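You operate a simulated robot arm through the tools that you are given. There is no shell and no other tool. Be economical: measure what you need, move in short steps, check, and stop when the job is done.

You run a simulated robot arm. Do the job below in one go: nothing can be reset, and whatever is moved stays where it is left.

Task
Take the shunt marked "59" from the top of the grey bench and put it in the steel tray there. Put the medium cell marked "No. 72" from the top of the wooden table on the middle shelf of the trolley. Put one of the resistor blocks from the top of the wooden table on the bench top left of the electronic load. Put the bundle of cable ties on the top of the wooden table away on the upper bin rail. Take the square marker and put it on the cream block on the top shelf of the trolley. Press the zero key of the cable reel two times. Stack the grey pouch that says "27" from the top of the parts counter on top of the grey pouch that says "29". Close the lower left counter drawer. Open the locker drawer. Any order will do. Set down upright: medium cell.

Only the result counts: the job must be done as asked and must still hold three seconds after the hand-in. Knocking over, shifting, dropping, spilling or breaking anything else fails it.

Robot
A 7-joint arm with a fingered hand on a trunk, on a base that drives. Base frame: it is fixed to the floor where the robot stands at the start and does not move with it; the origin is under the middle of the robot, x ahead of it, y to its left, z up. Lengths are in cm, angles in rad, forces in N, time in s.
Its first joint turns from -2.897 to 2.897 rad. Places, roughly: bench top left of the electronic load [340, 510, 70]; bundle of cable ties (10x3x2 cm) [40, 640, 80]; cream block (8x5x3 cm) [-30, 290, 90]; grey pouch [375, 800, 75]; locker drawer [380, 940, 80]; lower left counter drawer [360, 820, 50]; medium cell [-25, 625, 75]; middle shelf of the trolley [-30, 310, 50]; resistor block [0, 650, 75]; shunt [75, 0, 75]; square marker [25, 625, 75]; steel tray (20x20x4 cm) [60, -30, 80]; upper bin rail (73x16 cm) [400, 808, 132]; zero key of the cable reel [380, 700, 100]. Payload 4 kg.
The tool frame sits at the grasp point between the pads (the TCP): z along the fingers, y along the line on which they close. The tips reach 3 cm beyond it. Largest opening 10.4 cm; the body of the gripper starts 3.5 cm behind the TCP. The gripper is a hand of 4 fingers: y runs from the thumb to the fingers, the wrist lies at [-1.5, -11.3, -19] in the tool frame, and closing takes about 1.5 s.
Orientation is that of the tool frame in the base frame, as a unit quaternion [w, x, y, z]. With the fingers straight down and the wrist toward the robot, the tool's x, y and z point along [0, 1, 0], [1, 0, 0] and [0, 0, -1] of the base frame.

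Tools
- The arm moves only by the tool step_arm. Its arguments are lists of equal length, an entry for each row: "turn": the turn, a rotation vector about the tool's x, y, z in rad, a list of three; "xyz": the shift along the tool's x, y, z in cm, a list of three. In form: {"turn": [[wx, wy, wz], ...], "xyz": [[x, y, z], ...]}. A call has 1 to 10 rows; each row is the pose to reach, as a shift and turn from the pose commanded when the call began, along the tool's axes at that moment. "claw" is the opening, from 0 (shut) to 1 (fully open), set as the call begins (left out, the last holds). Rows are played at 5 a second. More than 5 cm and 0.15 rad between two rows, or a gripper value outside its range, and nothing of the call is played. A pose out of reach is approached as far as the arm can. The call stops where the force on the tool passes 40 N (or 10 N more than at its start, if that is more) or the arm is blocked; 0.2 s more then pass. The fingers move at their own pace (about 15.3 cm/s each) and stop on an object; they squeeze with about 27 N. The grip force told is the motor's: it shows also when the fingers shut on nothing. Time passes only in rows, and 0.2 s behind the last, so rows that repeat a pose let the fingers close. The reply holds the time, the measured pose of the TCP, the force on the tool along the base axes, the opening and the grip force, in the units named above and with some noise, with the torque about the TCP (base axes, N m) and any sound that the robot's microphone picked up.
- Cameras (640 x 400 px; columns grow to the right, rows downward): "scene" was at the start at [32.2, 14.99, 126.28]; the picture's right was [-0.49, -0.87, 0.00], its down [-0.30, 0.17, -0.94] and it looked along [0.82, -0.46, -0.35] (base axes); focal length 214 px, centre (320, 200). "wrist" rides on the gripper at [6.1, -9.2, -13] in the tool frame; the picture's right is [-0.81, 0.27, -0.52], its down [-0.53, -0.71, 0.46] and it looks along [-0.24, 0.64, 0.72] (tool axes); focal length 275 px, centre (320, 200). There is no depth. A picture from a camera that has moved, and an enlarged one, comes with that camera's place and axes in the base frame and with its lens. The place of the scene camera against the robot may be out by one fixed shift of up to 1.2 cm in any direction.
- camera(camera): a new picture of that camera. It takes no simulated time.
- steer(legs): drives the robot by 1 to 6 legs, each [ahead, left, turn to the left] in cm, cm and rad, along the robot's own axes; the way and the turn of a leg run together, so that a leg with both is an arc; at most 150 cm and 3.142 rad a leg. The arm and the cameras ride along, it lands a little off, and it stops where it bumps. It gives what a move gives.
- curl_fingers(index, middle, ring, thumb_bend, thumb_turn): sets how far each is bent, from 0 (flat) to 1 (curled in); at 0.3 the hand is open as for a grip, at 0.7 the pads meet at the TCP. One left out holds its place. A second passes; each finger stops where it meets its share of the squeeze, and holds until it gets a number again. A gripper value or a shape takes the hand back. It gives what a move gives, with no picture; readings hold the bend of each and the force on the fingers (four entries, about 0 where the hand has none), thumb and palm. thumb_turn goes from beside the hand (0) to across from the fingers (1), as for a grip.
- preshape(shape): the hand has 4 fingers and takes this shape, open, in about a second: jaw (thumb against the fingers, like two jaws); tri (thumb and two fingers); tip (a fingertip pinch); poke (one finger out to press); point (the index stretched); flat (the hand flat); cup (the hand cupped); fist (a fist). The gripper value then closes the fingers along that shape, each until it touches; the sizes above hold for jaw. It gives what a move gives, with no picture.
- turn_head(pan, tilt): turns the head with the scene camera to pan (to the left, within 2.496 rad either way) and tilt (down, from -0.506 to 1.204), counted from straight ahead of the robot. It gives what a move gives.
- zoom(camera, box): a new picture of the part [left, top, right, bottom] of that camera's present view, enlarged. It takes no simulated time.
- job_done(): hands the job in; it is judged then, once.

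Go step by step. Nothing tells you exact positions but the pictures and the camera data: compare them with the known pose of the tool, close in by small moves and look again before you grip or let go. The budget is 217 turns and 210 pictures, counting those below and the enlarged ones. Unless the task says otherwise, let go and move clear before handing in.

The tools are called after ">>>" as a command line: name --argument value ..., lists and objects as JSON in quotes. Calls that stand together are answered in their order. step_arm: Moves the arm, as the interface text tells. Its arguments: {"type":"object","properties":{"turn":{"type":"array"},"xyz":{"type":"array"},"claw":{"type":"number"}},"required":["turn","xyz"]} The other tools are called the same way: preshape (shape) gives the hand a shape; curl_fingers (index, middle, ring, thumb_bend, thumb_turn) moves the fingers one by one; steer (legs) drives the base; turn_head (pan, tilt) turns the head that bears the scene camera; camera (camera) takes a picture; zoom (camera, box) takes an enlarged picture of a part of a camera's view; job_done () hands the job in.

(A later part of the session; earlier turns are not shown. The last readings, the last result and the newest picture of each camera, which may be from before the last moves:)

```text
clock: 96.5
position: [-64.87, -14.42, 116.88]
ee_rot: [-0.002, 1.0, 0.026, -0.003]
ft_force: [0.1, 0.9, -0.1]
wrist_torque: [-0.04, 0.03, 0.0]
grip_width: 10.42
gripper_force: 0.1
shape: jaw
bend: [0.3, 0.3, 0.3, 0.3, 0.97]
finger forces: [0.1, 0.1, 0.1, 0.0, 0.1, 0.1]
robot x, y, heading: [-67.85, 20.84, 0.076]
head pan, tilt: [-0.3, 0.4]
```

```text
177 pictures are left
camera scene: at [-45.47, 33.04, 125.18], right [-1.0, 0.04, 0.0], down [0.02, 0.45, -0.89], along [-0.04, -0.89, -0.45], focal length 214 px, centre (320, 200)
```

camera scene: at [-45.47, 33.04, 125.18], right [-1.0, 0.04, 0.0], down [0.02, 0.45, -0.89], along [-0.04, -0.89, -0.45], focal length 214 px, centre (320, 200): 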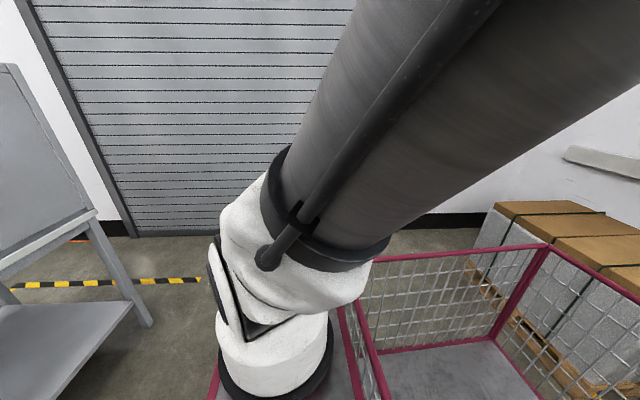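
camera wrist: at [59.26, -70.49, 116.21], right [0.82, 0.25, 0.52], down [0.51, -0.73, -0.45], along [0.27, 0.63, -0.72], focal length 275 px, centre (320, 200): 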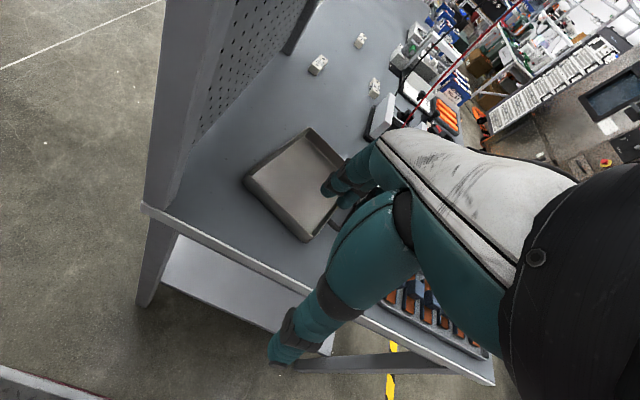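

>>> step_arm --turn '[[0, 0, -0.13], [0, 0, -0.26], [0, 0, -0.39], [0, 0, -0.52], [0, 0, -0.65], [0, 0, -0.78], [0, 0, -0.91]]' --xyz '[[4.8, -0.3, 0], [9.5, -1.2, 0], [14.0, -2.8, 0], [18.3, -4.9, 0], [22.3, -7.5, 0], [25.9, -10.6, 0], [29.1, -14.2, 0]]'

>>> turn_head --pan -0.2 --tilt 0.4

>>> camera --camera "scene"

```text
clock: 98.1
position: [-36.68, 1.32, 116.75]
ee_rot: [-0.002, 0.886, 0.464, -0.001]
ft_force: [-0.1, 0.0, 0.1]
wrist_torque: [0.01, 0.0, 0.01]
grip_width: 10.4
gripper_force: 0.0
shape: jaw
bend: [0.3, 0.3, 0.3, 0.3, 0.97]
finger forces: [0.0, 0.0, 0.0, 0.0, 0.0, 0.0]
robot x, y, heading: [-67.46, 20.68, 0.079]
head pan, tilt: [-0.3, 0.4]
```

```text
clock: 98.8
position: [-36.63, 1.34, 116.61]
ee_rot: [-0.003, 0.887, 0.463, -0.001]
ft_force: [0.1, 0.6, -0.9]
wrist_torque: [-0.01, -0.02, 0.03]
grip_width: 10.39
gripper_force: 0.1
shape: jaw
bend: [0.3, 0.3, 0.3, 0.3, 0.97]
finger forces: [0.0, 0.0, 0.0, 0.0, 0.0, 0.0]
robot x, y, heading: [-67.44, 20.79, 0.074]
head pan, tilt: [-0.201, 0.4]
```

```text
176 pictures are left
camera scene: at [-35.89, 41.04, 125.84], right [-0.12, -0.99, 0.0], down [-0.39, 0.05, -0.92], along [0.91, -0.11, -0.39], focal length 214 px, centre (320, 200)
```

scene: 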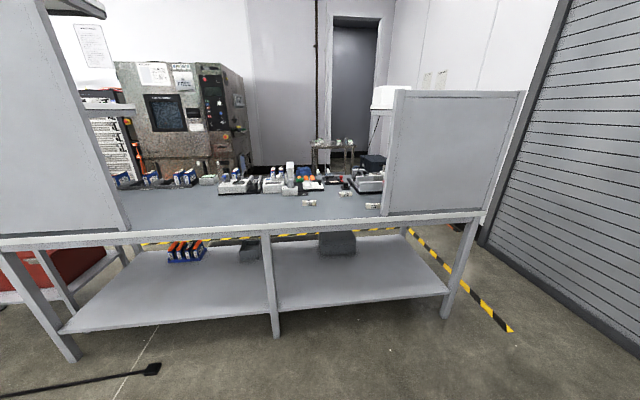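

>>> zoom --camera "scene" --box '[280, 160, 440, 260]'

```text
4.00 times, centred on (360, 210) of scene
camera zoom: at [-35.89, 41.04, 125.84], right [-0.12, -0.99, 0.0], down [-0.39, 0.05, -0.92], along [0.91, -0.11, -0.39], focal length 858 px, centre (160, 160)
```

zoom: 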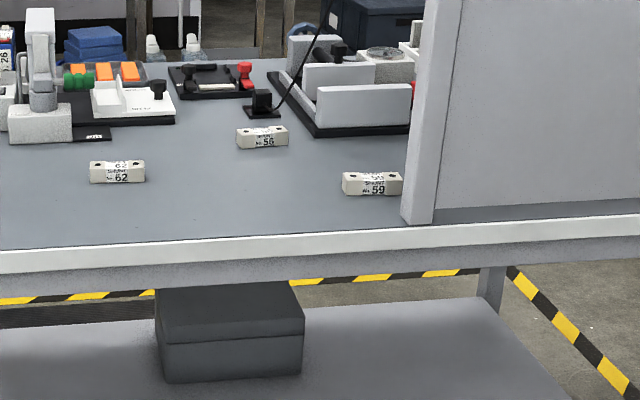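

My earlier bump pushed shunt 59 out past the post, to about (60,2), so it is now reachable from the front. I'll drive up to the bench.

>>> steer --legs '[[0, 0, -0.075], [57, 9, 0]]'

>>> camera --camera "scene"

>>> camera --camera "wrist"

```text
clock: 102.5
position: [17.98, 8.54, 116.71]
ee_rot: [-0.003, 0.901, 0.434, -0.001]
ft_force: [-0.1, 0.1, 0.7]
wrist_torque: [-0.02, -0.01, -0.01]
grip_width: 10.39
gripper_force: 0.1
shape: jaw
bend: [0.3, 0.3, 0.3, 0.3, 0.97]
finger forces: [0.1, 0.1, 0.0, 0.0, 0.0, 0.1]
robot x, y, heading: [-11.44, 30.03, 0.009]
head pan, tilt: [-0.201, 0.4]
```

```text
174 pictures are left
camera scene: at [21.44, 48.1, 125.84], right [-0.19, -0.98, 0.0], down [-0.38, 0.07, -0.92], along [0.9, -0.17, -0.39], focal length 214 px, centre (320, 200)
```

scene: 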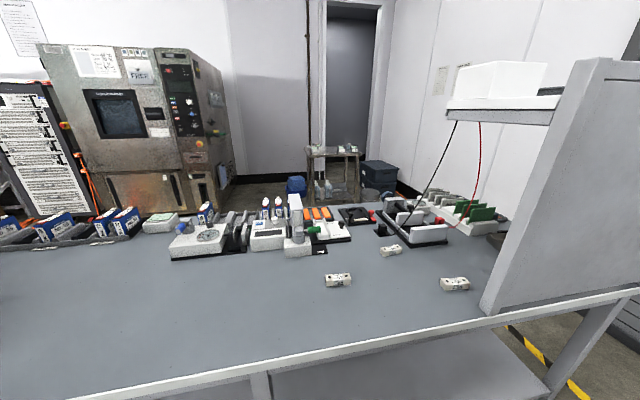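

```text
173 pictures are left
camera wrist: at [14.75, 18.89, 129.76], right [-0.29, -0.81, 0.52], down [-0.89, 0.03, -0.45], along [0.35, -0.59, -0.73], focal length 275 px, centre (320, 200)
```

wrist: 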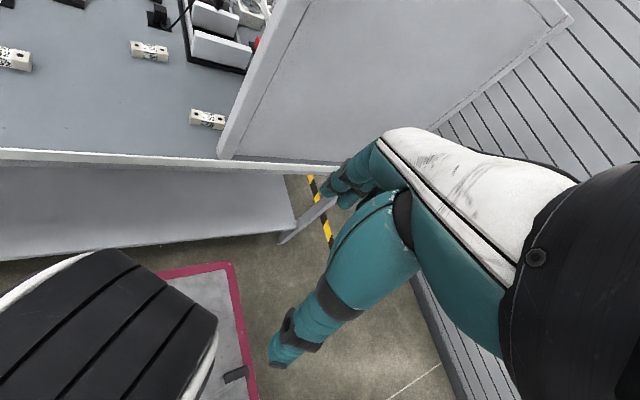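

>>> step_arm --turn '[[0, 0, 0], [0, 0, 0], [0, 0, 0], [0, 0, 0.1], [0, 0, 0.23], [0, 0, 0.36], [0, 0, 0.49], [0, 0, 0.62], [0, 0, 0.75], [0, 0, 0.89]]' --xyz '[[4.1, 0.5, 1.2], [8.2, 1.1, 2.4], [12.4, 1.6, 3.5], [16.5, 2.2, 4.7], [19.1, 6.1, 6.0], [21.8, 9.9, 7.3], [24.4, 13.8, 8.7], [27.0, 17.7, 10.0], [29.7, 21.5, 11.4], [32.3, 25.4, 12.7]]'

>>> camera --camera "wrist"

>>> camera --camera "scene"

```text
clock: 104.7
position: [55.72, 28.46, 105.56]
ee_rot: [-0.065, 0.985, 0.157, 0.006]
ft_force: [0.8, 0.4, 0.2]
wrist_torque: [-0.02, 0.0, -0.01]
grip_width: 10.42
gripper_force: 0.1
shape: jaw
bend: [0.3, 0.3, 0.3, 0.3, 0.97]
finger forces: [0.1, 0.0, 0.0, 0.0, 0.0, 0.0]
out of reach, approached as far as the arm can: row 2, 3, 4, 5
robot x, y, heading: [-11.85, 30.16, 0.004]
head pan, tilt: [-0.201, 0.4]
stopped in row 10: the arm was blocked; the commanded pose is now the measured one
```

```text
172 pictures are left
camera wrist: at [58.8, 37.22, 119.73], right [-0.68, -0.58, 0.45], down [-0.73, 0.57, -0.38], along [-0.04, -0.59, -0.81], focal length 275 px, centre (320, 200)
```

wrist: 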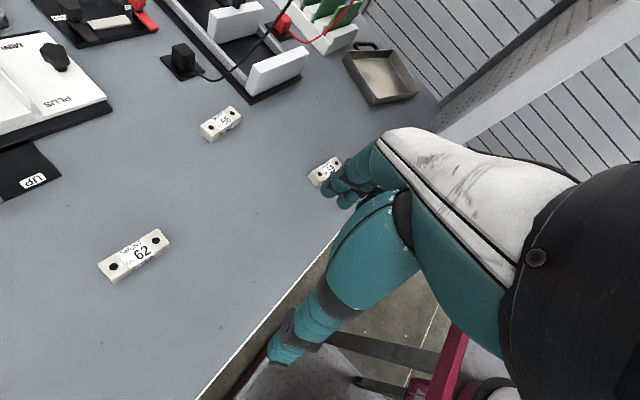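

```text
171 pictures are left
camera scene: at [18.12, 56.01, 122.95], right [0.73, -0.68, 0.0], down [-0.45, -0.48, -0.75], along [0.51, 0.55, -0.66], focal length 214 px, centre (320, 200)
```

scene: 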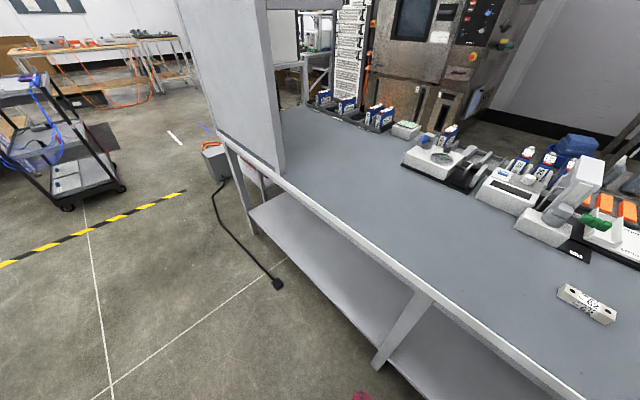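

>>> step_arm --turn '[[-0.03, -0.01, 0.08], [-0.06, -0.016, 0.16], [-0.095, -0.024, 0.24], [-0.126, -0.032, 0.318]]' --xyz '[[-0.2, 3.8, 0.3], [-0.4, 7.6, 0.5], [-0.6, 11.5, 0.8], [-0.8, 15.3, 1.0]]'

>>> camera --camera "wrist"

```text
clock: 105.3
position: [56.44, 29.64, 104.68]
ee_rot: [-0.077, 0.981, 0.179, -0.001]
ft_force: [0.6, -0.4, 0.4]
wrist_torque: [-0.04, -0.02, 0.0]
grip_width: 10.41
gripper_force: 0.0
shape: jaw
bend: [0.3, 0.3, 0.3, 0.3, 0.97]
finger forces: [0.1, 0.1, 0.0, 0.0, 0.0, 0.0]
robot x, y, heading: [-11.3, 29.93, 0.007]
head pan, tilt: [-0.201, 0.4]
stopped in row 3: the arm was blocked; the commanded pose is now the measured one
```

```text
170 pictures are left
camera wrist: at [59.46, 38.19, 119.21], right [-0.65, -0.62, 0.45], down [-0.76, 0.54, -0.36], along [-0.02, -0.57, -0.82], focal length 275 px, centre (320, 200)
```

wrist: 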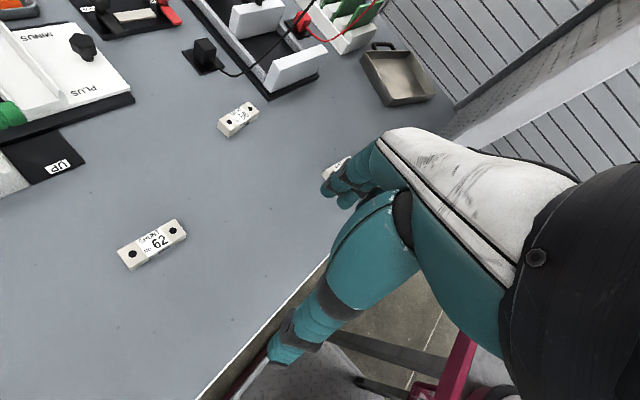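

>>> step_arm --turn '[[0, 0, 0], [0, 0, 0], [0, 0, 0]]' --xyz '[[3, 1, -0.7], [6, 2, -1.4], [9.3, 3.4, -2]]'

>>> turn_head --pan -0.9 --tilt 0.2

>>> camera --camera "scene"

```text
clock: 106.1
position: [66.54, 28.75, 106.54]
ee_rot: [-0.075, 0.982, 0.174, 0.001]
ft_force: [-0.9, -0.5, 0.3]
wrist_torque: [0.0, -0.03, -0.03]
grip_width: 10.38
gripper_force: 0.1
shape: jaw
bend: [0.3, 0.3, 0.3, 0.3, 0.97]
finger forces: [0.1, 0.0, 0.1, 0.0, 0.0, 0.1]
robot x, y, heading: [-11.25, 29.81, 0.011]
head pan, tilt: [-0.201, 0.4]
```

```text
clock: 107.2
position: [66.51, 28.82, 106.51]
ee_rot: [-0.074, 0.982, 0.173, 0.0]
ft_force: [-0.7, -0.8, -0.5]
wrist_torque: [-0.01, 0.02, -0.02]
grip_width: 10.4
gripper_force: 0.0
shape: jaw
bend: [0.3, 0.3, 0.3, 0.3, 0.97]
finger forces: [0.0, 0.0, 0.0, 0.0, 0.1, 0.1]
robot x, y, heading: [-11.36, 30.19, 0.01]
head pan, tilt: [-0.901, 0.201]
```

```text
169 pictures are left
camera scene: at [19.77, 54.84, 124.3], right [0.56, -0.83, 0.0], down [-0.45, -0.3, -0.84], along [0.7, 0.47, -0.54], focal length 214 px, centre (320, 200)
```

scene: 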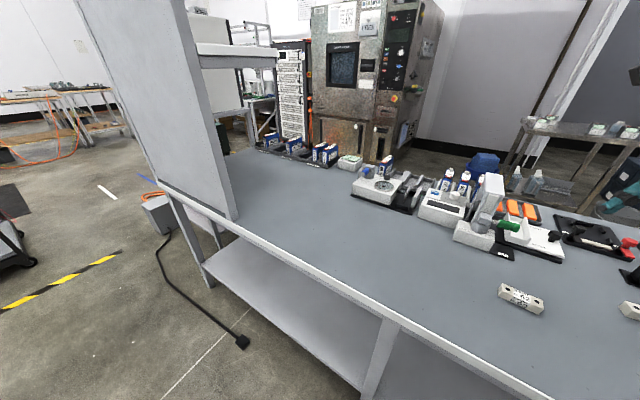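

>>> step_arm --turn '[[0, 0, 0], [0, 0, 0], [0, 0, 0], [0, 0, 0]]' --xyz '[[-1, 4.3, -0.7], [-2.1, 8.7, -1.3], [-3.1, 13, -2], [-4.2, 17.4, -2.6]]'

>>> turn_head --pan -0.7 --tilt 0.3

>>> camera --camera "scene"

>>> camera --camera "wrist"

```text
clock: 108.2
position: [68.52, 11.38, 106.28]
ee_rot: [-0.069, 0.982, 0.178, -0.001]
ft_force: [-0.1, -0.1, 0.2]
wrist_torque: [0.03, -0.01, -0.01]
grip_width: 10.4
gripper_force: 0.0
shape: jaw
bend: [0.3, 0.3, 0.3, 0.3, 0.97]
finger forces: [0.0, 0.1, 0.0, 0.0, 0.0, 0.0]
robot x, y, heading: [-11.49, 30.13, 0.011]
head pan, tilt: [-0.901, 0.201]
```

```text
clock: 108.9
position: [68.44, 11.4, 106.21]
ee_rot: [-0.07, 0.982, 0.178, -0.002]
ft_force: [-0.3, -0.4, -0.6]
wrist_torque: [-0.01, 0.01, -0.01]
grip_width: 10.4
gripper_force: 0.1
shape: jaw
bend: [0.3, 0.3, 0.3, 0.3, 0.97]
finger forces: [0.0, 0.0, 0.0, 0.0, 0.1, 0.0]
robot x, y, heading: [-11.3, 30.29, 0.007]
head pan, tilt: [-0.7, 0.3]
```

```text
168 pictures are left
camera scene: at [19.55, 43.91, 126.77], right [-0.64, -0.77, 0.0], down [-0.23, 0.19, -0.96], along [0.74, -0.61, -0.3], focal length 214 px, centre (320, 200)
```

scene: 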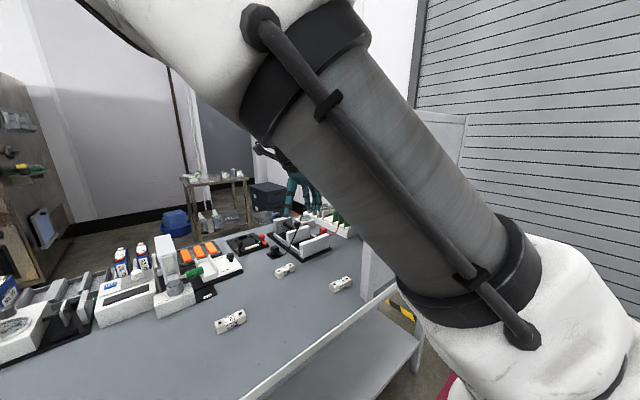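

```text
167 pictures are left
camera wrist: at [71.37, 20.21, 120.61], right [-0.65, -0.61, 0.46], down [-0.76, 0.54, -0.36], along [-0.03, -0.58, -0.81], focal length 275 px, centre (320, 200)
```

wrist: 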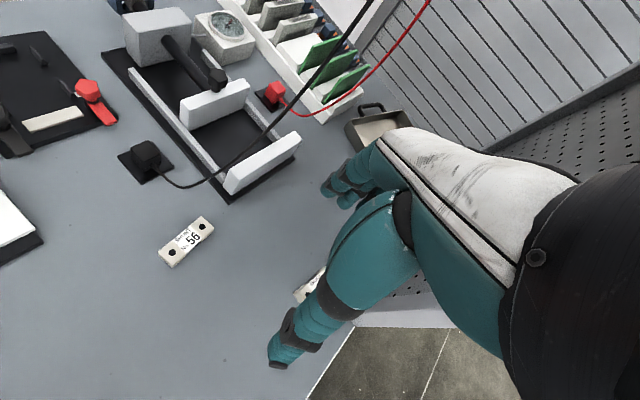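

>>> step_arm --turn '[[-0.035, -0.005, 0.09], [-0.07, -0.01, 0.18], [-0.105, -0.016, 0.27], [-0.138, -0.021, 0.36]]' --xyz '[[-2.9, 1.7, 1.8], [-5.7, 3.5, 3.6], [-8.6, 5.2, 5.4], [-11.4, 6.9, 7.2]]'

>>> camera --camera "wrist"

>>> camera --camera "scene"

```text
clock: 109.9
position: [60.57, 1.64, 98.18]
ee_rot: [0.001, 1.0, -0.001, -0.013]
ft_force: [-0.2, -0.7, -0.2]
wrist_torque: [-0.01, -0.03, 0.01]
grip_width: 10.4
gripper_force: 0.1
shape: jaw
bend: [0.3, 0.3, 0.3, 0.3, 0.97]
finger forces: [0.0, 0.0, 0.1, 0.0, 0.0, 0.0]
robot x, y, heading: [-11.09, 29.77, 0.009]
head pan, tilt: [-0.7, 0.3]
```

```text
166 pictures are left
camera wrist: at [66.99, 10.84, 111.02], right [-0.8, -0.27, 0.54], down [-0.54, 0.71, -0.44], along [-0.26, -0.65, -0.72], focal length 275 px, centre (320, 200)
```

wrist: 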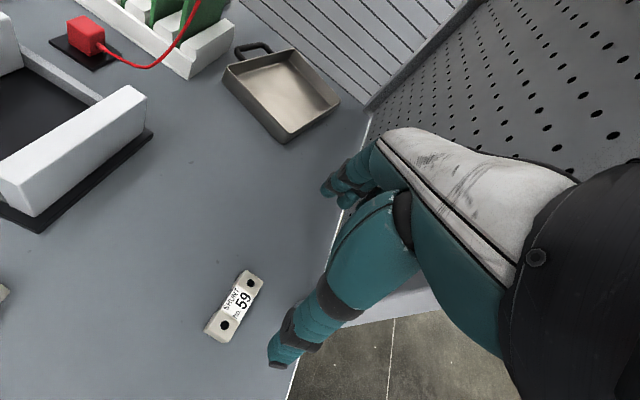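

```text
165 pictures are left
camera scene: at [19.54, 43.93, 126.77], right [-0.64, -0.77, 0.0], down [-0.23, 0.19, -0.96], along [0.74, -0.61, -0.3], focal length 214 px, centre (320, 200)
```

scene: 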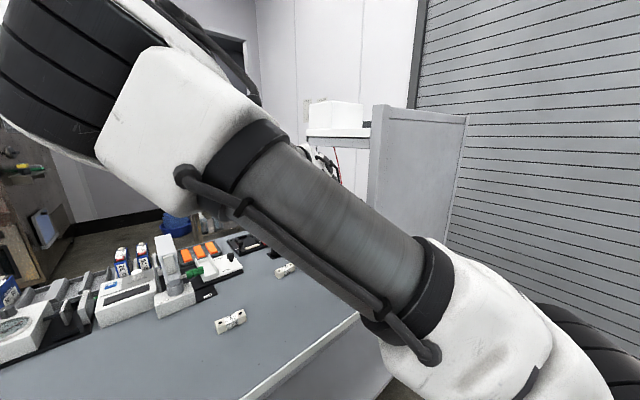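

>>> step_arm --turn '[[0, 0, 0], [0, 0, 0], [0, 0, 0], [0, 0, 0]]' --xyz '[[0, -0.4, 4], [0, -0.5, 8], [0, -0.5, 12], [0, -0.5, 14.5]]'

>>> camera --camera "wrist"

```text
clock: 110.9
position: [59.88, 2.2, 83.69]
ee_rot: [0.002, 1.0, -0.001, -0.013]
ft_force: [-0.2, 0.1, 0.5]
wrist_torque: [-0.01, 0.0, 0.03]
grip_width: 10.41
gripper_force: 0.1
shape: jaw
bend: [0.3, 0.3, 0.3, 0.3, 0.97]
finger forces: [0.1, 0.0, 0.0, 0.0, 0.1, 0.1]
robot x, y, heading: [-11.75, 30.2, 0.006]
head pan, tilt: [-0.7, 0.3]
```

```text
164 pictures are left
camera wrist: at [66.4, 11.44, 96.59], right [-0.8, -0.27, 0.54], down [-0.54, 0.71, -0.44], along [-0.26, -0.65, -0.72], focal length 275 px, centre (320, 200)
```

wrist: 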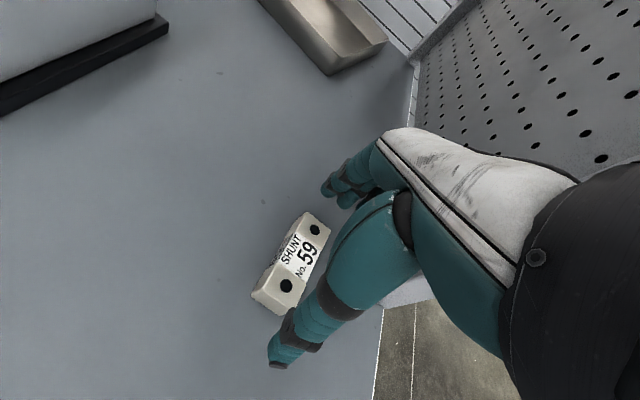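

>>> step_arm --turn '[[0, 0, 0], [0, 0, 0], [0, 0, 0]]' --xyz '[[0.6, -0.4, 0.2], [0.9, -0.7, 1.2], [0.9, -0.7, 2.1]]'

>>> camera --camera "wrist"

```text
clock: 111.7
position: [60.7, 3.16, 81.74]
ee_rot: [0.0, 1.0, -0.002, -0.012]
ft_force: [0.1, 0.1, 0.6]
wrist_torque: [-0.01, 0.01, 0.02]
grip_width: 10.41
gripper_force: 0.0
shape: jaw
bend: [0.3, 0.3, 0.3, 0.3, 0.97]
finger forces: [0.0, 0.0, 0.0, 0.1, 0.0, 0.0]
robot x, y, heading: [-11.63, 29.8, 0.005]
head pan, tilt: [-0.7, 0.3]
```

```text
163 pictures are left
camera wrist: at [67.1, 12.29, 94.57], right [-0.8, -0.27, 0.54], down [-0.54, 0.71, -0.44], along [-0.26, -0.65, -0.72], focal length 275 px, centre (320, 200)
```

wrist: 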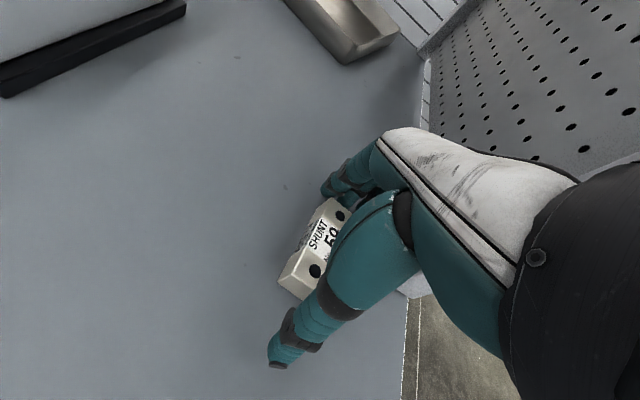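

>>> step_arm --turn '[[0, 0, 0], [0, 0, 0], [0, 0, 0], [0, 0, 0], [0, 0, 0], [0, 0, 0], [0, 0, 0], [0, 0, 0], [0, 0, 0]]' --xyz '[[0, 0, 0.4], [0, 0, 0.4], [0, 0, 0.4], [0, 0, 0.4], [0, 0, 0.4], [0, 0, 0.4], [0, 0, 0.4], [0, 0, 0.4], [0, 0, 0.4]]' --claw 0.0

>>> camera --camera "wrist"

```text
clock: 113.7
position: [60.64, 3.28, 81.27]
ee_rot: [0.0, 1.0, -0.001, -0.013]
ft_force: [0.7, 1.3, 2.1]
wrist_torque: [0.05, 0.0, 0.0]
grip_width: 6.72
gripper_force: 27.7
shape: jaw
bend: [0.28, 0.34, 0.33, 0.72, 1.0]
finger forces: [13.1, 8.4, 0.1, 0.0, 24.2, 0.0]
robot x, y, heading: [-11.75, 29.91, 0.013]
head pan, tilt: [-0.7, 0.3]
```

```text
162 pictures are left
camera wrist: at [67.06, 12.29, 94.12], right [-0.8, -0.27, 0.54], down [-0.54, 0.71, -0.44], along [-0.26, -0.65, -0.72], focal length 275 px, centre (320, 200)
```

wrist: 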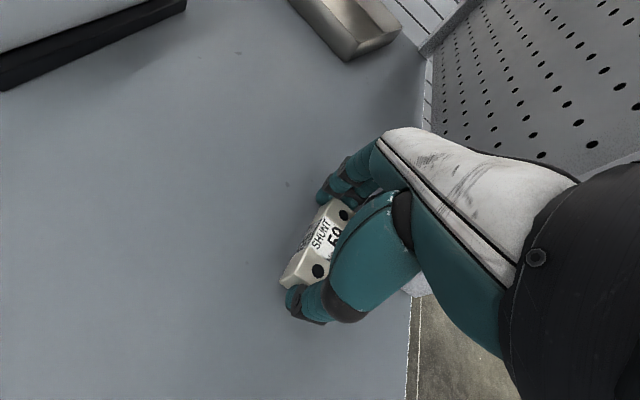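

>>> step_arm --turn '[[0, 0, 0], [0, 0, 0], [0, 0, 0], [0, 0, 0], [0, 0, 0], [0, 0, 0], [0, 0, 0]]' --xyz '[[0, 0, -1.5], [0, 0, -4], [0, -2, -8], [0, -4, -12], [0, -7, -16], [0, -10, -20], [0, -13, -24]]'

>>> camera --camera "wrist"

```text
clock: 115.3
position: [61.36, 16.01, 105.49]
ee_rot: [0.0, 1.0, -0.001, -0.013]
ft_force: [-0.2, -0.2, -2.5]
wrist_torque: [0.04, -0.01, -0.01]
grip_width: 6.49
gripper_force: 27.0
shape: jaw
bend: [0.35, 0.31, 0.34, 0.74, 1.0]
finger forces: [8.1, 13.1, 2.8, 0.0, 20.2, 0.0]
robot x, y, heading: [-11.71, 30.12, 0.008]
head pan, tilt: [-0.7, 0.3]
```

```text
161 pictures are left
camera wrist: at [67.93, 25.07, 118.24], right [-0.8, -0.27, 0.54], down [-0.54, 0.71, -0.44], along [-0.26, -0.65, -0.72], focal length 275 px, centre (320, 200)
```

wrist: 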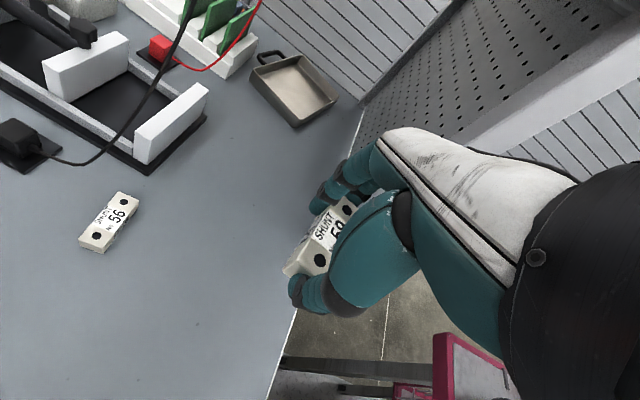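

>>> steer --legs '[[-58, 0, 0]]'

>>> step_arm --turn '[[0, 0, 0], [0, 0, 0], [0, 0, -0.12], [0, 0, -0.26], [0, 0, -0.4], [0, 0, -0.54], [0, 0, -0.68], [0, 0, -0.8]]' --xyz '[[-3.5, 0, -3], [-7, 0, -6], [-10.5, 0.5, -8], [-14, 1, -9], [-17, 1, -10], [-20, 1, -10], [-22, 1, -10], [-24, 0, -10]]'

```text
clock: 118.6
position: [4.76, 15.08, 105.33]
ee_rot: [0.001, 1.0, -0.003, -0.013]
ft_force: [0.3, -0.4, -1.8]
wrist_torque: [0.06, 0.0, 0.0]
grip_width: 6.52
gripper_force: 26.9
shape: jaw
bend: [0.35, 0.31, 0.34, 0.74, 1.0]
finger forces: [8.1, 13.1, 2.8, 0.0, 20.2, 0.1]
robot x, y, heading: [-67.85, 29.43, 0.001]
head pan, tilt: [-0.7, 0.3]
```

```text
clock: 119.3
position: [-4.68, 9.32, 112.16]
ee_rot: [-0.008, 0.998, -0.061, -0.012]
ft_force: [-2.2, 0.5, -1.0]
wrist_torque: [0.03, -0.15, 0.01]
grip_width: 6.49
gripper_force: 26.7
shape: jaw
bend: [0.35, 0.31, 0.34, 0.74, 1.0]
finger forces: [8.1, 13.0, 2.9, 0.0, 20.4, 0.0]
robot x, y, heading: [-67.63, 29.7, 0.003]
head pan, tilt: [-0.7, 0.3]
stopped in row 3: the arm was blocked; the commanded pose is now the measured one
```

>>> step_arm --turn '[[0, 0, 0], [0, 0, -0.1], [0, 0, -0.2], [0, 0, -0.3], [0, 0, -0.4], [0, 0, -0.5]]' --xyz '[[1, 4, 0], [0, 8, 0], [-2, 12, 0], [-4, 15, 0], [-7, 17, 0], [-10, 18, 0]]'

>>> camera --camera "scene"

```text
clock: 120.7
position: [-16.42, -7.34, 111.91]
ee_rot: [-0.01, 0.981, 0.194, -0.011]
ft_force: [0.1, -0.7, -2.4]
wrist_torque: [0.0, 0.0, -0.03]
grip_width: 6.49
gripper_force: 26.9
shape: jaw
bend: [0.35, 0.3, 0.34, 0.74, 1.0]
finger forces: [8.0, 13.5, 3.0, 0.0, 20.1, 0.0]
robot x, y, heading: [-67.66, 29.71, 0.003]
head pan, tilt: [-0.7, 0.3]
```

```text
160 pictures are left
camera scene: at [-36.82, 43.29, 126.76], right [-0.64, -0.77, 0.0], down [-0.23, 0.19, -0.96], along [0.73, -0.61, -0.3], focal length 214 px, centre (320, 200)
```

scene: 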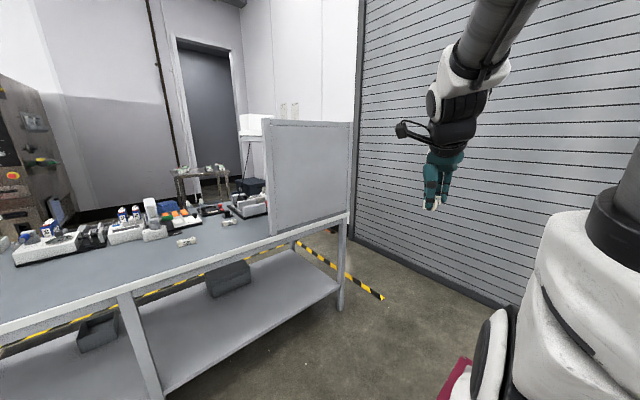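

>>> steer --legs '[[0, -90, 0], [0, 0, -3.14]]'

```text
clock: 132.7
position: [-119.42, -21.48, 111.84]
ee_rot: [0.011, -0.183, 0.983, -0.01]
ft_force: [-0.1, -0.5, -2.0]
wrist_torque: [-0.05, -0.01, 0.02]
grip_width: 6.46
gripper_force: 26.6
shape: jaw
bend: [0.36, 0.3, 0.34, 0.75, 1.0]
finger forces: [7.9, 13.7, 2.4, 0.0, 18.8, 0.0]
robot x, y, heading: [-68.69, -59.74, 3.126]
head pan, tilt: [-0.7, 0.3]
```

>>> steer --legs '[[0, 40, 0.015], [-85, 0, 0]]'

```text
clock: 139.4
position: [-33.85, -61.74, 111.93]
ee_rot: [0.01, -0.193, 0.981, -0.01]
ft_force: [0.8, 0.2, -1.9]
wrist_torque: [-0.02, 0.0, 0.01]
grip_width: 6.44
gripper_force: 26.8
shape: jaw
bend: [0.36, 0.3, 0.34, 0.75, 1.0]
finger forces: [8.0, 13.8, 2.4, 0.0, 19.0, 0.1]
robot x, y, heading: [18.09, -98.5, -3.137]
head pan, tilt: [-0.7, 0.3]
```

>>> steer --legs '[[0, 3, -0.005], [-80, 0, 0]]'

>>> turn_head --pan -1.2 --tilt 0.4

>>> camera --camera "scene"

>>> camera --camera "wrist"

```text
clock: 144.1
position: [45.64, -64.46, 111.82]
ee_rot: [0.01, -0.198, 0.98, -0.01]
ft_force: [0.2, -0.2, -1.1]
wrist_torque: [-0.04, 0.04, 0.01]
grip_width: 6.45
gripper_force: 27.3
shape: jaw
bend: [0.36, 0.3, 0.34, 0.75, 1.0]
finger forces: [8.0, 13.8, 2.5, 0.0, 19.0, 0.0]
robot x, y, heading: [97.58, -100.99, -3.125]
head pan, tilt: [-0.7, 0.3]
```

```text
clock: 145.0
position: [45.63, -64.42, 112.01]
ee_rot: [0.011, -0.199, 0.98, -0.01]
ft_force: [-0.3, -0.3, -1.9]
wrist_torque: [-0.05, -0.03, -0.02]
grip_width: 6.44
gripper_force: 26.6
shape: jaw
bend: [0.36, 0.3, 0.34, 0.75, 1.0]
finger forces: [8.1, 13.8, 2.4, 0.0, 18.8, 0.0]
robot x, y, heading: [97.46, -100.93, -3.127]
head pan, tilt: [-1.201, 0.4]
```

```text
159 pictures are left
camera scene: at [70.52, -113.17, 125.84], right [0.93, 0.38, 0.0], down [0.15, -0.36, -0.92], along [-0.35, 0.85, -0.39], focal length 214 px, centre (320, 200)
```

scene: 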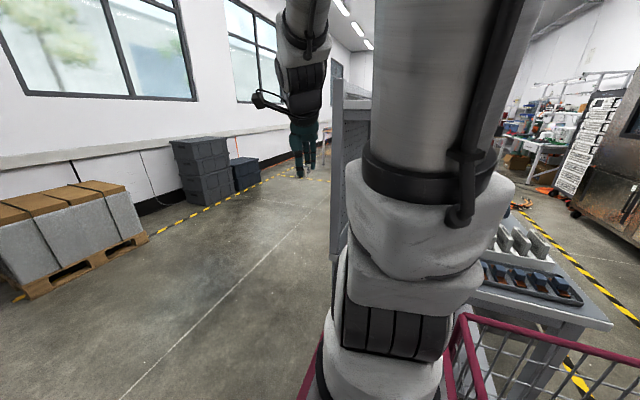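

```text
158 pictures are left
camera wrist: at [43.29, -75.18, 125.09], right [0.63, 0.58, 0.52], down [0.78, -0.46, -0.43], along [-0.01, 0.68, -0.74], focal length 275 px, centre (320, 200)
```

wrist: 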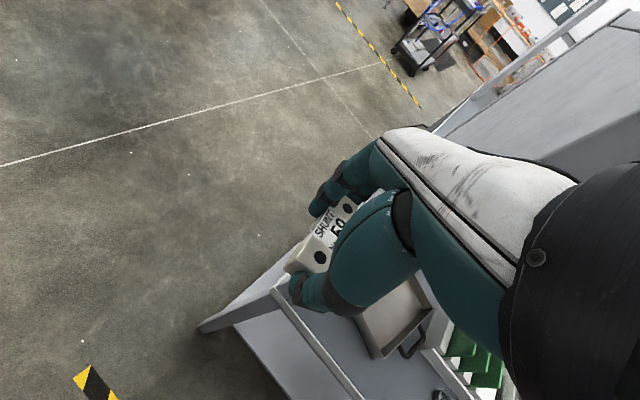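

>>> step_arm --turn '[[0, 0, 0.07], [0, 0, 0.14], [0, 0, 0.2], [0, 0, 0.27], [0, 0, 0.34], [0, 0, 0.4]]' --xyz '[[-4.1, -1.6, 0], [-8.2, -3.3, 0], [-12.3, -4.9, 0], [-16.4, -6.6, 0.5], [-20.5, -8.2, 1], [-24.6, -9.8, 2]]'

>>> camera --camera "wrist"

```text
clock: 146.4
position: [72.29, -63.72, 110.7]
ee_rot: [0.013, 0.0, 1.0, -0.009]
ft_force: [1.2, -0.1, -2.3]
wrist_torque: [-0.01, 0.01, -0.02]
grip_width: 6.43
gripper_force: 26.7
shape: jaw
bend: [0.37, 0.3, 0.34, 0.75, 1.0]
finger forces: [8.4, 14.0, 2.8, 0.0, 18.8, 0.1]
robot x, y, heading: [97.56, -101.24, -3.129]
head pan, tilt: [-1.201, 0.4]
```

```text
157 pictures are left
camera wrist: at [65.84, -72.76, 123.69], right [0.8, 0.29, 0.53], down [0.54, -0.72, -0.43], along [0.26, 0.63, -0.73], focal length 275 px, centre (320, 200)
```

wrist: 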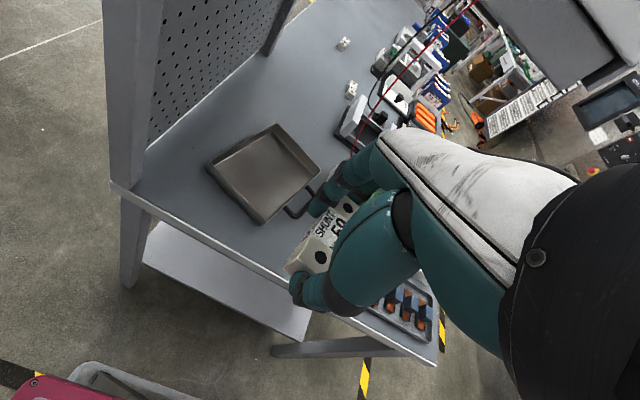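

>>> step_arm --turn '[[0, 0, 0], [0, 0, 0.05], [0, 0, 0.1], [0, 0, 0.15], [0, 0, 0.2], [0, 0, 0.27], [0, 0, 0.27]]' --xyz '[[0.5, 1, 4.5], [1, 3, 9], [1.7, 6.5, 12.5], [2.4, 10.5, 15.5], [3, 15, 17.5], [3.5, 19.5, 19.5], [3.7, 23.5, 21]]'

>>> camera --camera "wrist"

```text
refused: row 4 steps farther than a row can; nothing moved
```

```text
156 pictures are left
camera wrist: at [65.84, -72.76, 123.69], right [0.8, 0.29, 0.53], down [0.54, -0.72, -0.43], along [0.26, 0.63, -0.73], focal length 275 px, centre (320, 200)
```

wrist: 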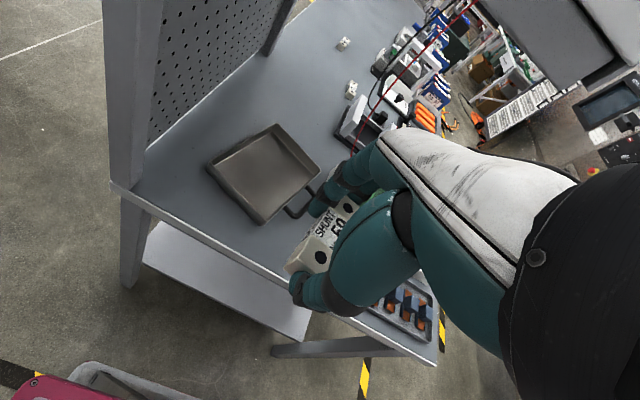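

>>> step_arm --turn '[[0, 0, 0], [0, 0, 0.04], [0, 0, 0.08], [0, 0, 0.12], [0, 0, 0.16], [0, 0, 0.2], [0, 0, 0.24], [0, 0, 0.27]]' --xyz '[[0.5, 1, 4], [1, 3, 8], [1.6, 6, 11], [2.2, 9.5, 13.5], [2.7, 13, 16], [3.1, 16.5, 18.3], [3.5, 20.5, 19.5], [3.7, 24, 20.5]]'

>>> camera --camera "wrist"

```text
clock: 148.2
position: [68.96, -40.19, 89.72]
ee_rot: [0.012, 0.136, 0.991, -0.006]
ft_force: [0.3, -0.4, -2.1]
wrist_torque: [-0.03, 0.03, -0.02]
grip_width: 6.42
gripper_force: 27.2
shape: jaw
bend: [0.37, 0.3, 0.34, 0.75, 1.0]
finger forces: [8.0, 13.7, 2.9, 0.0, 18.9, 0.0]
out of reach, approached as far as the arm can: row 1, 2, 3, 4, 5
robot x, y, heading: [97.5, -101.36, -3.13]
head pan, tilt: [-1.201, 0.4]
```

```text
155 pictures are left
camera wrist: at [60.17, -47.22, 102.7], right [0.84, 0.06, 0.54], down [0.33, -0.84, -0.43], along [0.43, 0.54, -0.72], focal length 275 px, centre (320, 200)
```

wrist: 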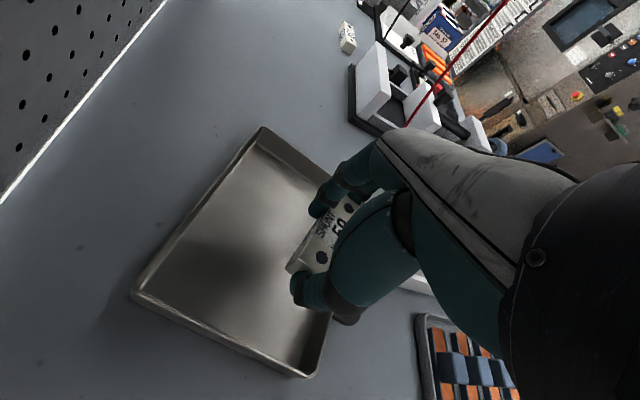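

>>> step_arm --turn '[[0, 0, 0], [0, 0, 0], [0, 0, 0], [0, 0, 0]]' --xyz '[[0.7, 3.4, 0], [0.7, 3.4, 3], [0.7, 3.4, 5], [0.7, 3.4, 6.6]]'

>>> camera --camera "wrist"

```text
clock: 149.4
position: [64.73, -39.19, 83.35]
ee_rot: [0.016, 0.12, 0.993, -0.004]
ft_force: [-0.6, 0.9, -2.1]
wrist_torque: [-0.07, 0.04, -0.04]
grip_width: 6.38
gripper_force: 27.1
shape: jaw
bend: [0.38, 0.3, 0.34, 0.75, 1.0]
finger forces: [8.6, 14.3, 3.8, 0.0, 18.6, 0.0]
robot x, y, heading: [95.05, -101.97, -3.087]
head pan, tilt: [-1.201, 0.4]
stopped in row 4: the arm was blocked; the commanded pose is now the measured one
```

```text
154 pictures are left
camera wrist: at [56.27, -46.59, 96.19], right [0.84, 0.08, 0.54], down [0.36, -0.82, -0.44], along [0.41, 0.56, -0.72], focal length 275 px, centre (320, 200)
```

wrist: 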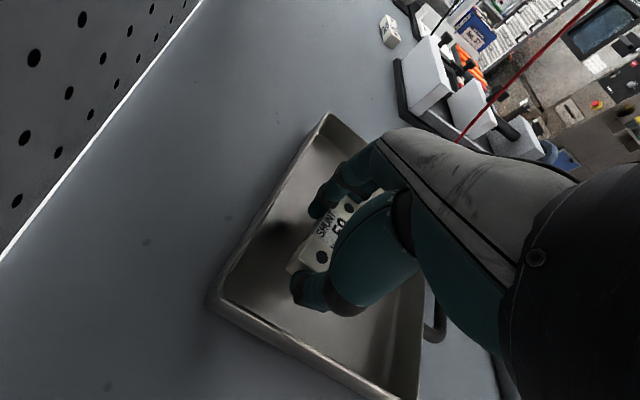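

>>> step_arm --turn '[[0, 0, 0], [0, 0, 0], [0, 0, 0]]' --xyz '[[0, 0, 0.5], [0, 0, 1.0], [0, 0, 1.3]]'

```text
clock: 150.2
position: [63.75, -39.32, 82.76]
ee_rot: [0.014, 0.114, 0.993, 0.004]
ft_force: [0.5, -0.2, -2.6]
wrist_torque: [-0.03, 0.04, -0.03]
grip_width: 6.37
gripper_force: 26.9
shape: jaw
bend: [0.38, 0.3, 0.34, 0.75, 1.0]
finger forces: [8.7, 14.3, 3.8, 0.0, 18.5, 0.0]
robot x, y, heading: [94.2, -101.45, -3.081]
head pan, tilt: [-1.201, 0.4]
```

>>> camera --camera "wrist"

>>> camera --camera "scene"

```text
153 pictures are left
camera wrist: at [55.3, -46.92, 95.56], right [0.84, 0.08, 0.54], down [0.37, -0.81, -0.45], along [0.4, 0.58, -0.71], focal length 275 px, centre (320, 200)
```

wrist: 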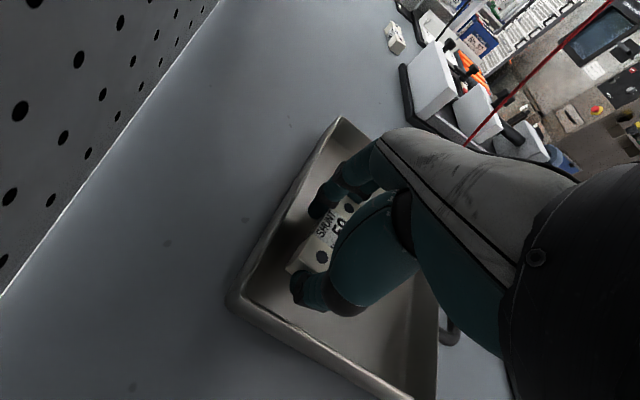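

```text
152 pictures are left
camera scene: at [67.94, -116.83, 125.87], right [0.91, 0.42, 0.0], down [0.16, -0.34, -0.93], along [-0.39, 0.84, -0.38], focal length 214 px, centre (320, 200)
```

scene: 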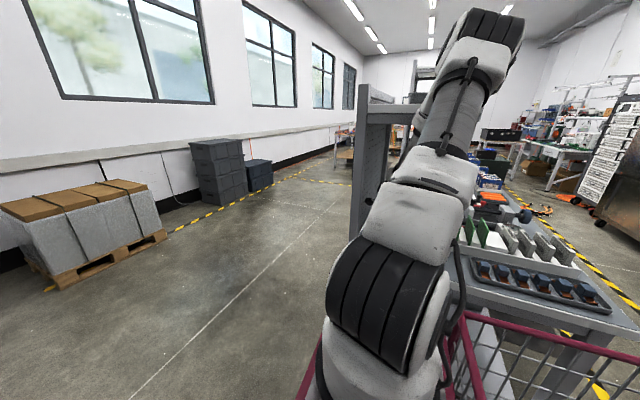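

>>> step_arm --turn '[[0, 0, 0], [0, 0, 0], [0, 0, 0], [0, 0, 0]]' --xyz '[[0, 0, 0], [0, 0, 0], [0, 0, 0], [0, 0, 0]]' --claw 0.85

>>> camera --camera "wrist"

```text
clock: 151.2
position: [63.59, -39.23, 82.71]
ee_rot: [0.014, 0.113, 0.993, 0.002]
ft_force: [0.2, 1.0, -0.8]
wrist_torque: [-0.04, 0.03, -0.01]
grip_width: 8.98
gripper_force: 0.1
shape: jaw
bend: [0.29, 0.3, 0.32, 0.45, 0.99]
finger forces: [3.4, 3.7, 2.6, 0.0, 1.3, 0.0]
robot x, y, heading: [94.12, -101.63, -3.076]
head pan, tilt: [-1.201, 0.4]
```

```text
151 pictures are left
camera wrist: at [55.2, -46.88, 95.41], right [0.84, 0.09, 0.54], down [0.37, -0.81, -0.45], along [0.4, 0.57, -0.71], focal length 275 px, centre (320, 200)
```

wrist: 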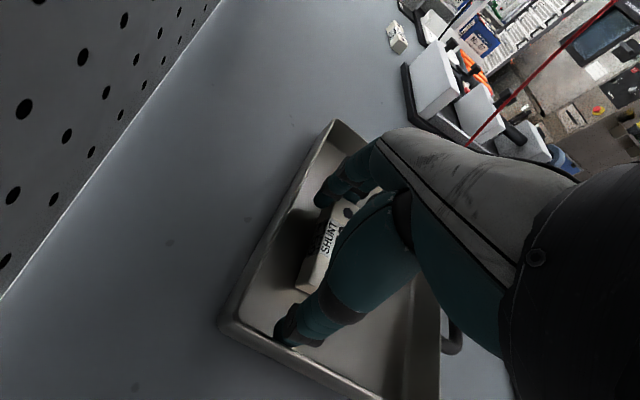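

Shunt 59 is in the tray. The tray got turned about 16° by my earlier bump; while the fingers are inside I'll nudge it gently back toward its old place.

>>> step_arm --turn '[[0, 0, 0], [0, 0, -0.05], [0, 0, -0.1], [0, 0, -0.15], [0, 0, -0.2]]' --xyz '[[0, 0, -0.3], [1, -0.2, -0.4], [2.2, -0.5, -0.4], [3.3, -0.8, -0.4], [4.4, -1.0, -0.4]]'

>>> camera --camera "wrist"

```text
clock: 152.4
position: [60.31, -39.54, 83.01]
ee_rot: [0.014, 0.018, 1.0, -0.003]
ft_force: [9.9, 22.9, -9.4]
wrist_torque: [-2.67, 0.75, -0.74]
grip_width: 9.03
gripper_force: 0.0
shape: jaw
bend: [0.29, 0.3, 0.32, 0.44, 0.99]
finger forces: [4.9, 3.4, 2.9, 0.0, 0.1, 0.0]
robot x, y, heading: [94.43, -101.9, -3.085]
head pan, tilt: [-1.201, 0.4]
```

```text
150 pictures are left
camera wrist: at [53.39, -48.38, 95.81], right [0.8, 0.25, 0.54], down [0.52, -0.73, -0.44], along [0.29, 0.63, -0.72], focal length 275 px, centre (320, 200)
```

wrist: 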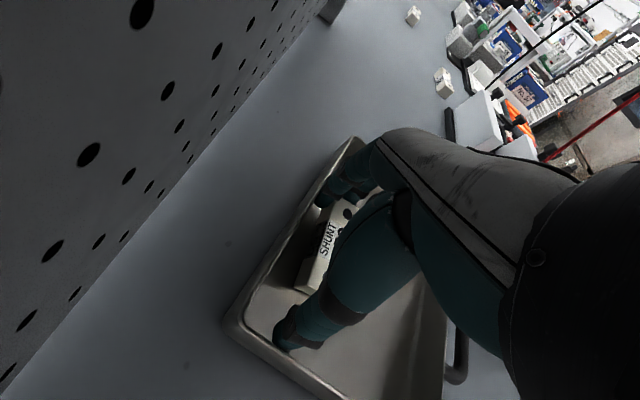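

>>> step_arm --turn '[[0, 0, -0.1], [0, 0, -0.2], [0, 0, -0.3], [0, 0, -0.4]]' --xyz '[[0, 0, 0], [0.3, 0, 0], [0.6, 0, 0], [1.0, 0.3, 0]]'

>>> camera --camera "wrist"

```text
clock: 152.9
position: [58.15, -38.6, 82.73]
ee_rot: [0.019, -0.028, 0.999, 0.004]
ft_force: [-1.3, 0.2, -0.5]
wrist_torque: [-0.06, 0.03, -0.02]
grip_width: 8.99
gripper_force: 0.0
shape: jaw
bend: [0.28, 0.3, 0.32, 0.44, 0.98]
finger forces: [3.1, 2.9, 2.7, 0.0, 0.1, 0.0]
robot x, y, heading: [93.07, -102.42, -3.062]
head pan, tilt: [-1.201, 0.4]
stopped in row 2: the force on the tool passed its limit at 194 N (the readings are from after the stop); the commanded pose is now the measured one
```

```text
149 pictures are left
camera wrist: at [52.05, -48.24, 95.4], right [0.77, 0.31, 0.55], down [0.59, -0.68, -0.44], along [0.23, 0.66, -0.71], focal length 275 px, centre (320, 200)
```

wrist: 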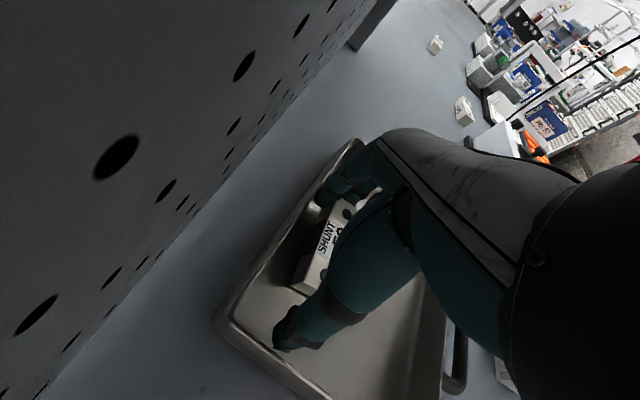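

>>> step_arm --turn '[[0, 0, 0], [0, 0, 0], [0, 0, 0], [0, 0, 0]]' --xyz '[[-0.3, 0, -1], [-0.5, 0, -2.5], [-1, 0, -4.5], [-1.5, -0.5, -6]]'

>>> camera --camera "wrist"

```text
clock: 153.2
position: [58.11, -38.8, 82.27]
ee_rot: [0.019, -0.022, 1.0, -0.002]
ft_force: [-0.5, 0.4, -1.2]
wrist_torque: [-0.03, 0.02, -0.01]
grip_width: 9.02
gripper_force: 0.0
shape: jaw
bend: [0.28, 0.3, 0.32, 0.44, 0.98]
finger forces: [3.0, 2.8, 2.6, 0.0, 0.0, 0.0]
robot x, y, heading: [93.2, -103.06, -3.06]
head pan, tilt: [-1.201, 0.4]
stopped in row 1: the force on the tool passed its limit at 63 N (the readings are from after the stop); the commanded pose is now the measured one
```

```text
148 pictures are left
camera wrist: at [52.01, -48.27, 95.09], right [0.78, 0.32, 0.55], down [0.58, -0.69, -0.43], along [0.24, 0.65, -0.72], focal length 275 px, centre (320, 200)
```

wrist: 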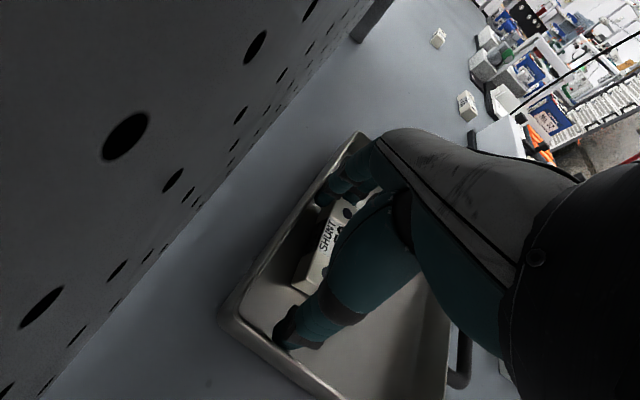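

>>> step_arm --turn '[[0, 0, 0], [0, 0, 0], [0, 0, 0], [0, 0, 0], [0, 0, 0]]' --xyz '[[-1.0, 0, 0], [-2.0, 0, -0.5], [-2.5, 0, -2], [-3, 0, -4], [-3, 0, -6]]'

>>> camera --camera "wrist"

```text
clock: 153.8
position: [57.89, -38.9, 82.32]
ee_rot: [0.021, -0.028, 0.999, -0.005]
ft_force: [11.2, 56.4, -14.3]
wrist_torque: [-6.72, 0.66, -2.72]
grip_width: 9.0
gripper_force: 0.0
shape: jaw
bend: [0.28, 0.3, 0.32, 0.44, 0.99]
finger forces: [4.8, 2.4, 2.9, 0.0, 0.0, 0.0]
robot x, y, heading: [92.33, -103.14, -3.051]
head pan, tilt: [-1.201, 0.4]
stopped in row 2: the force on the tool passed its limit at 51 N (the readings are from after the stop); the commanded pose is now the measured one
```

```text
147 pictures are left
camera wrist: at [51.8, -48.34, 95.16], right [0.77, 0.32, 0.55], down [0.59, -0.69, -0.43], along [0.24, 0.65, -0.72], focal length 275 px, centre (320, 200)
```

wrist: 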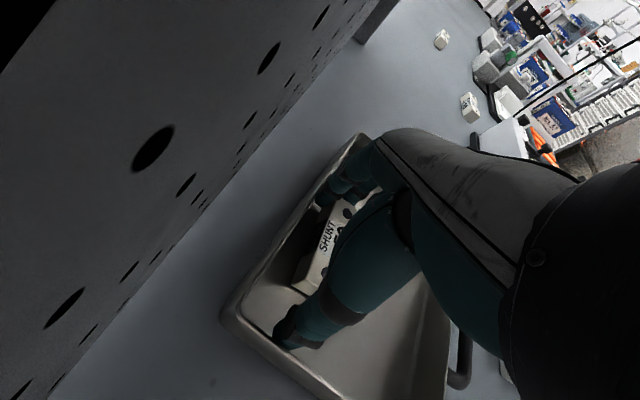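

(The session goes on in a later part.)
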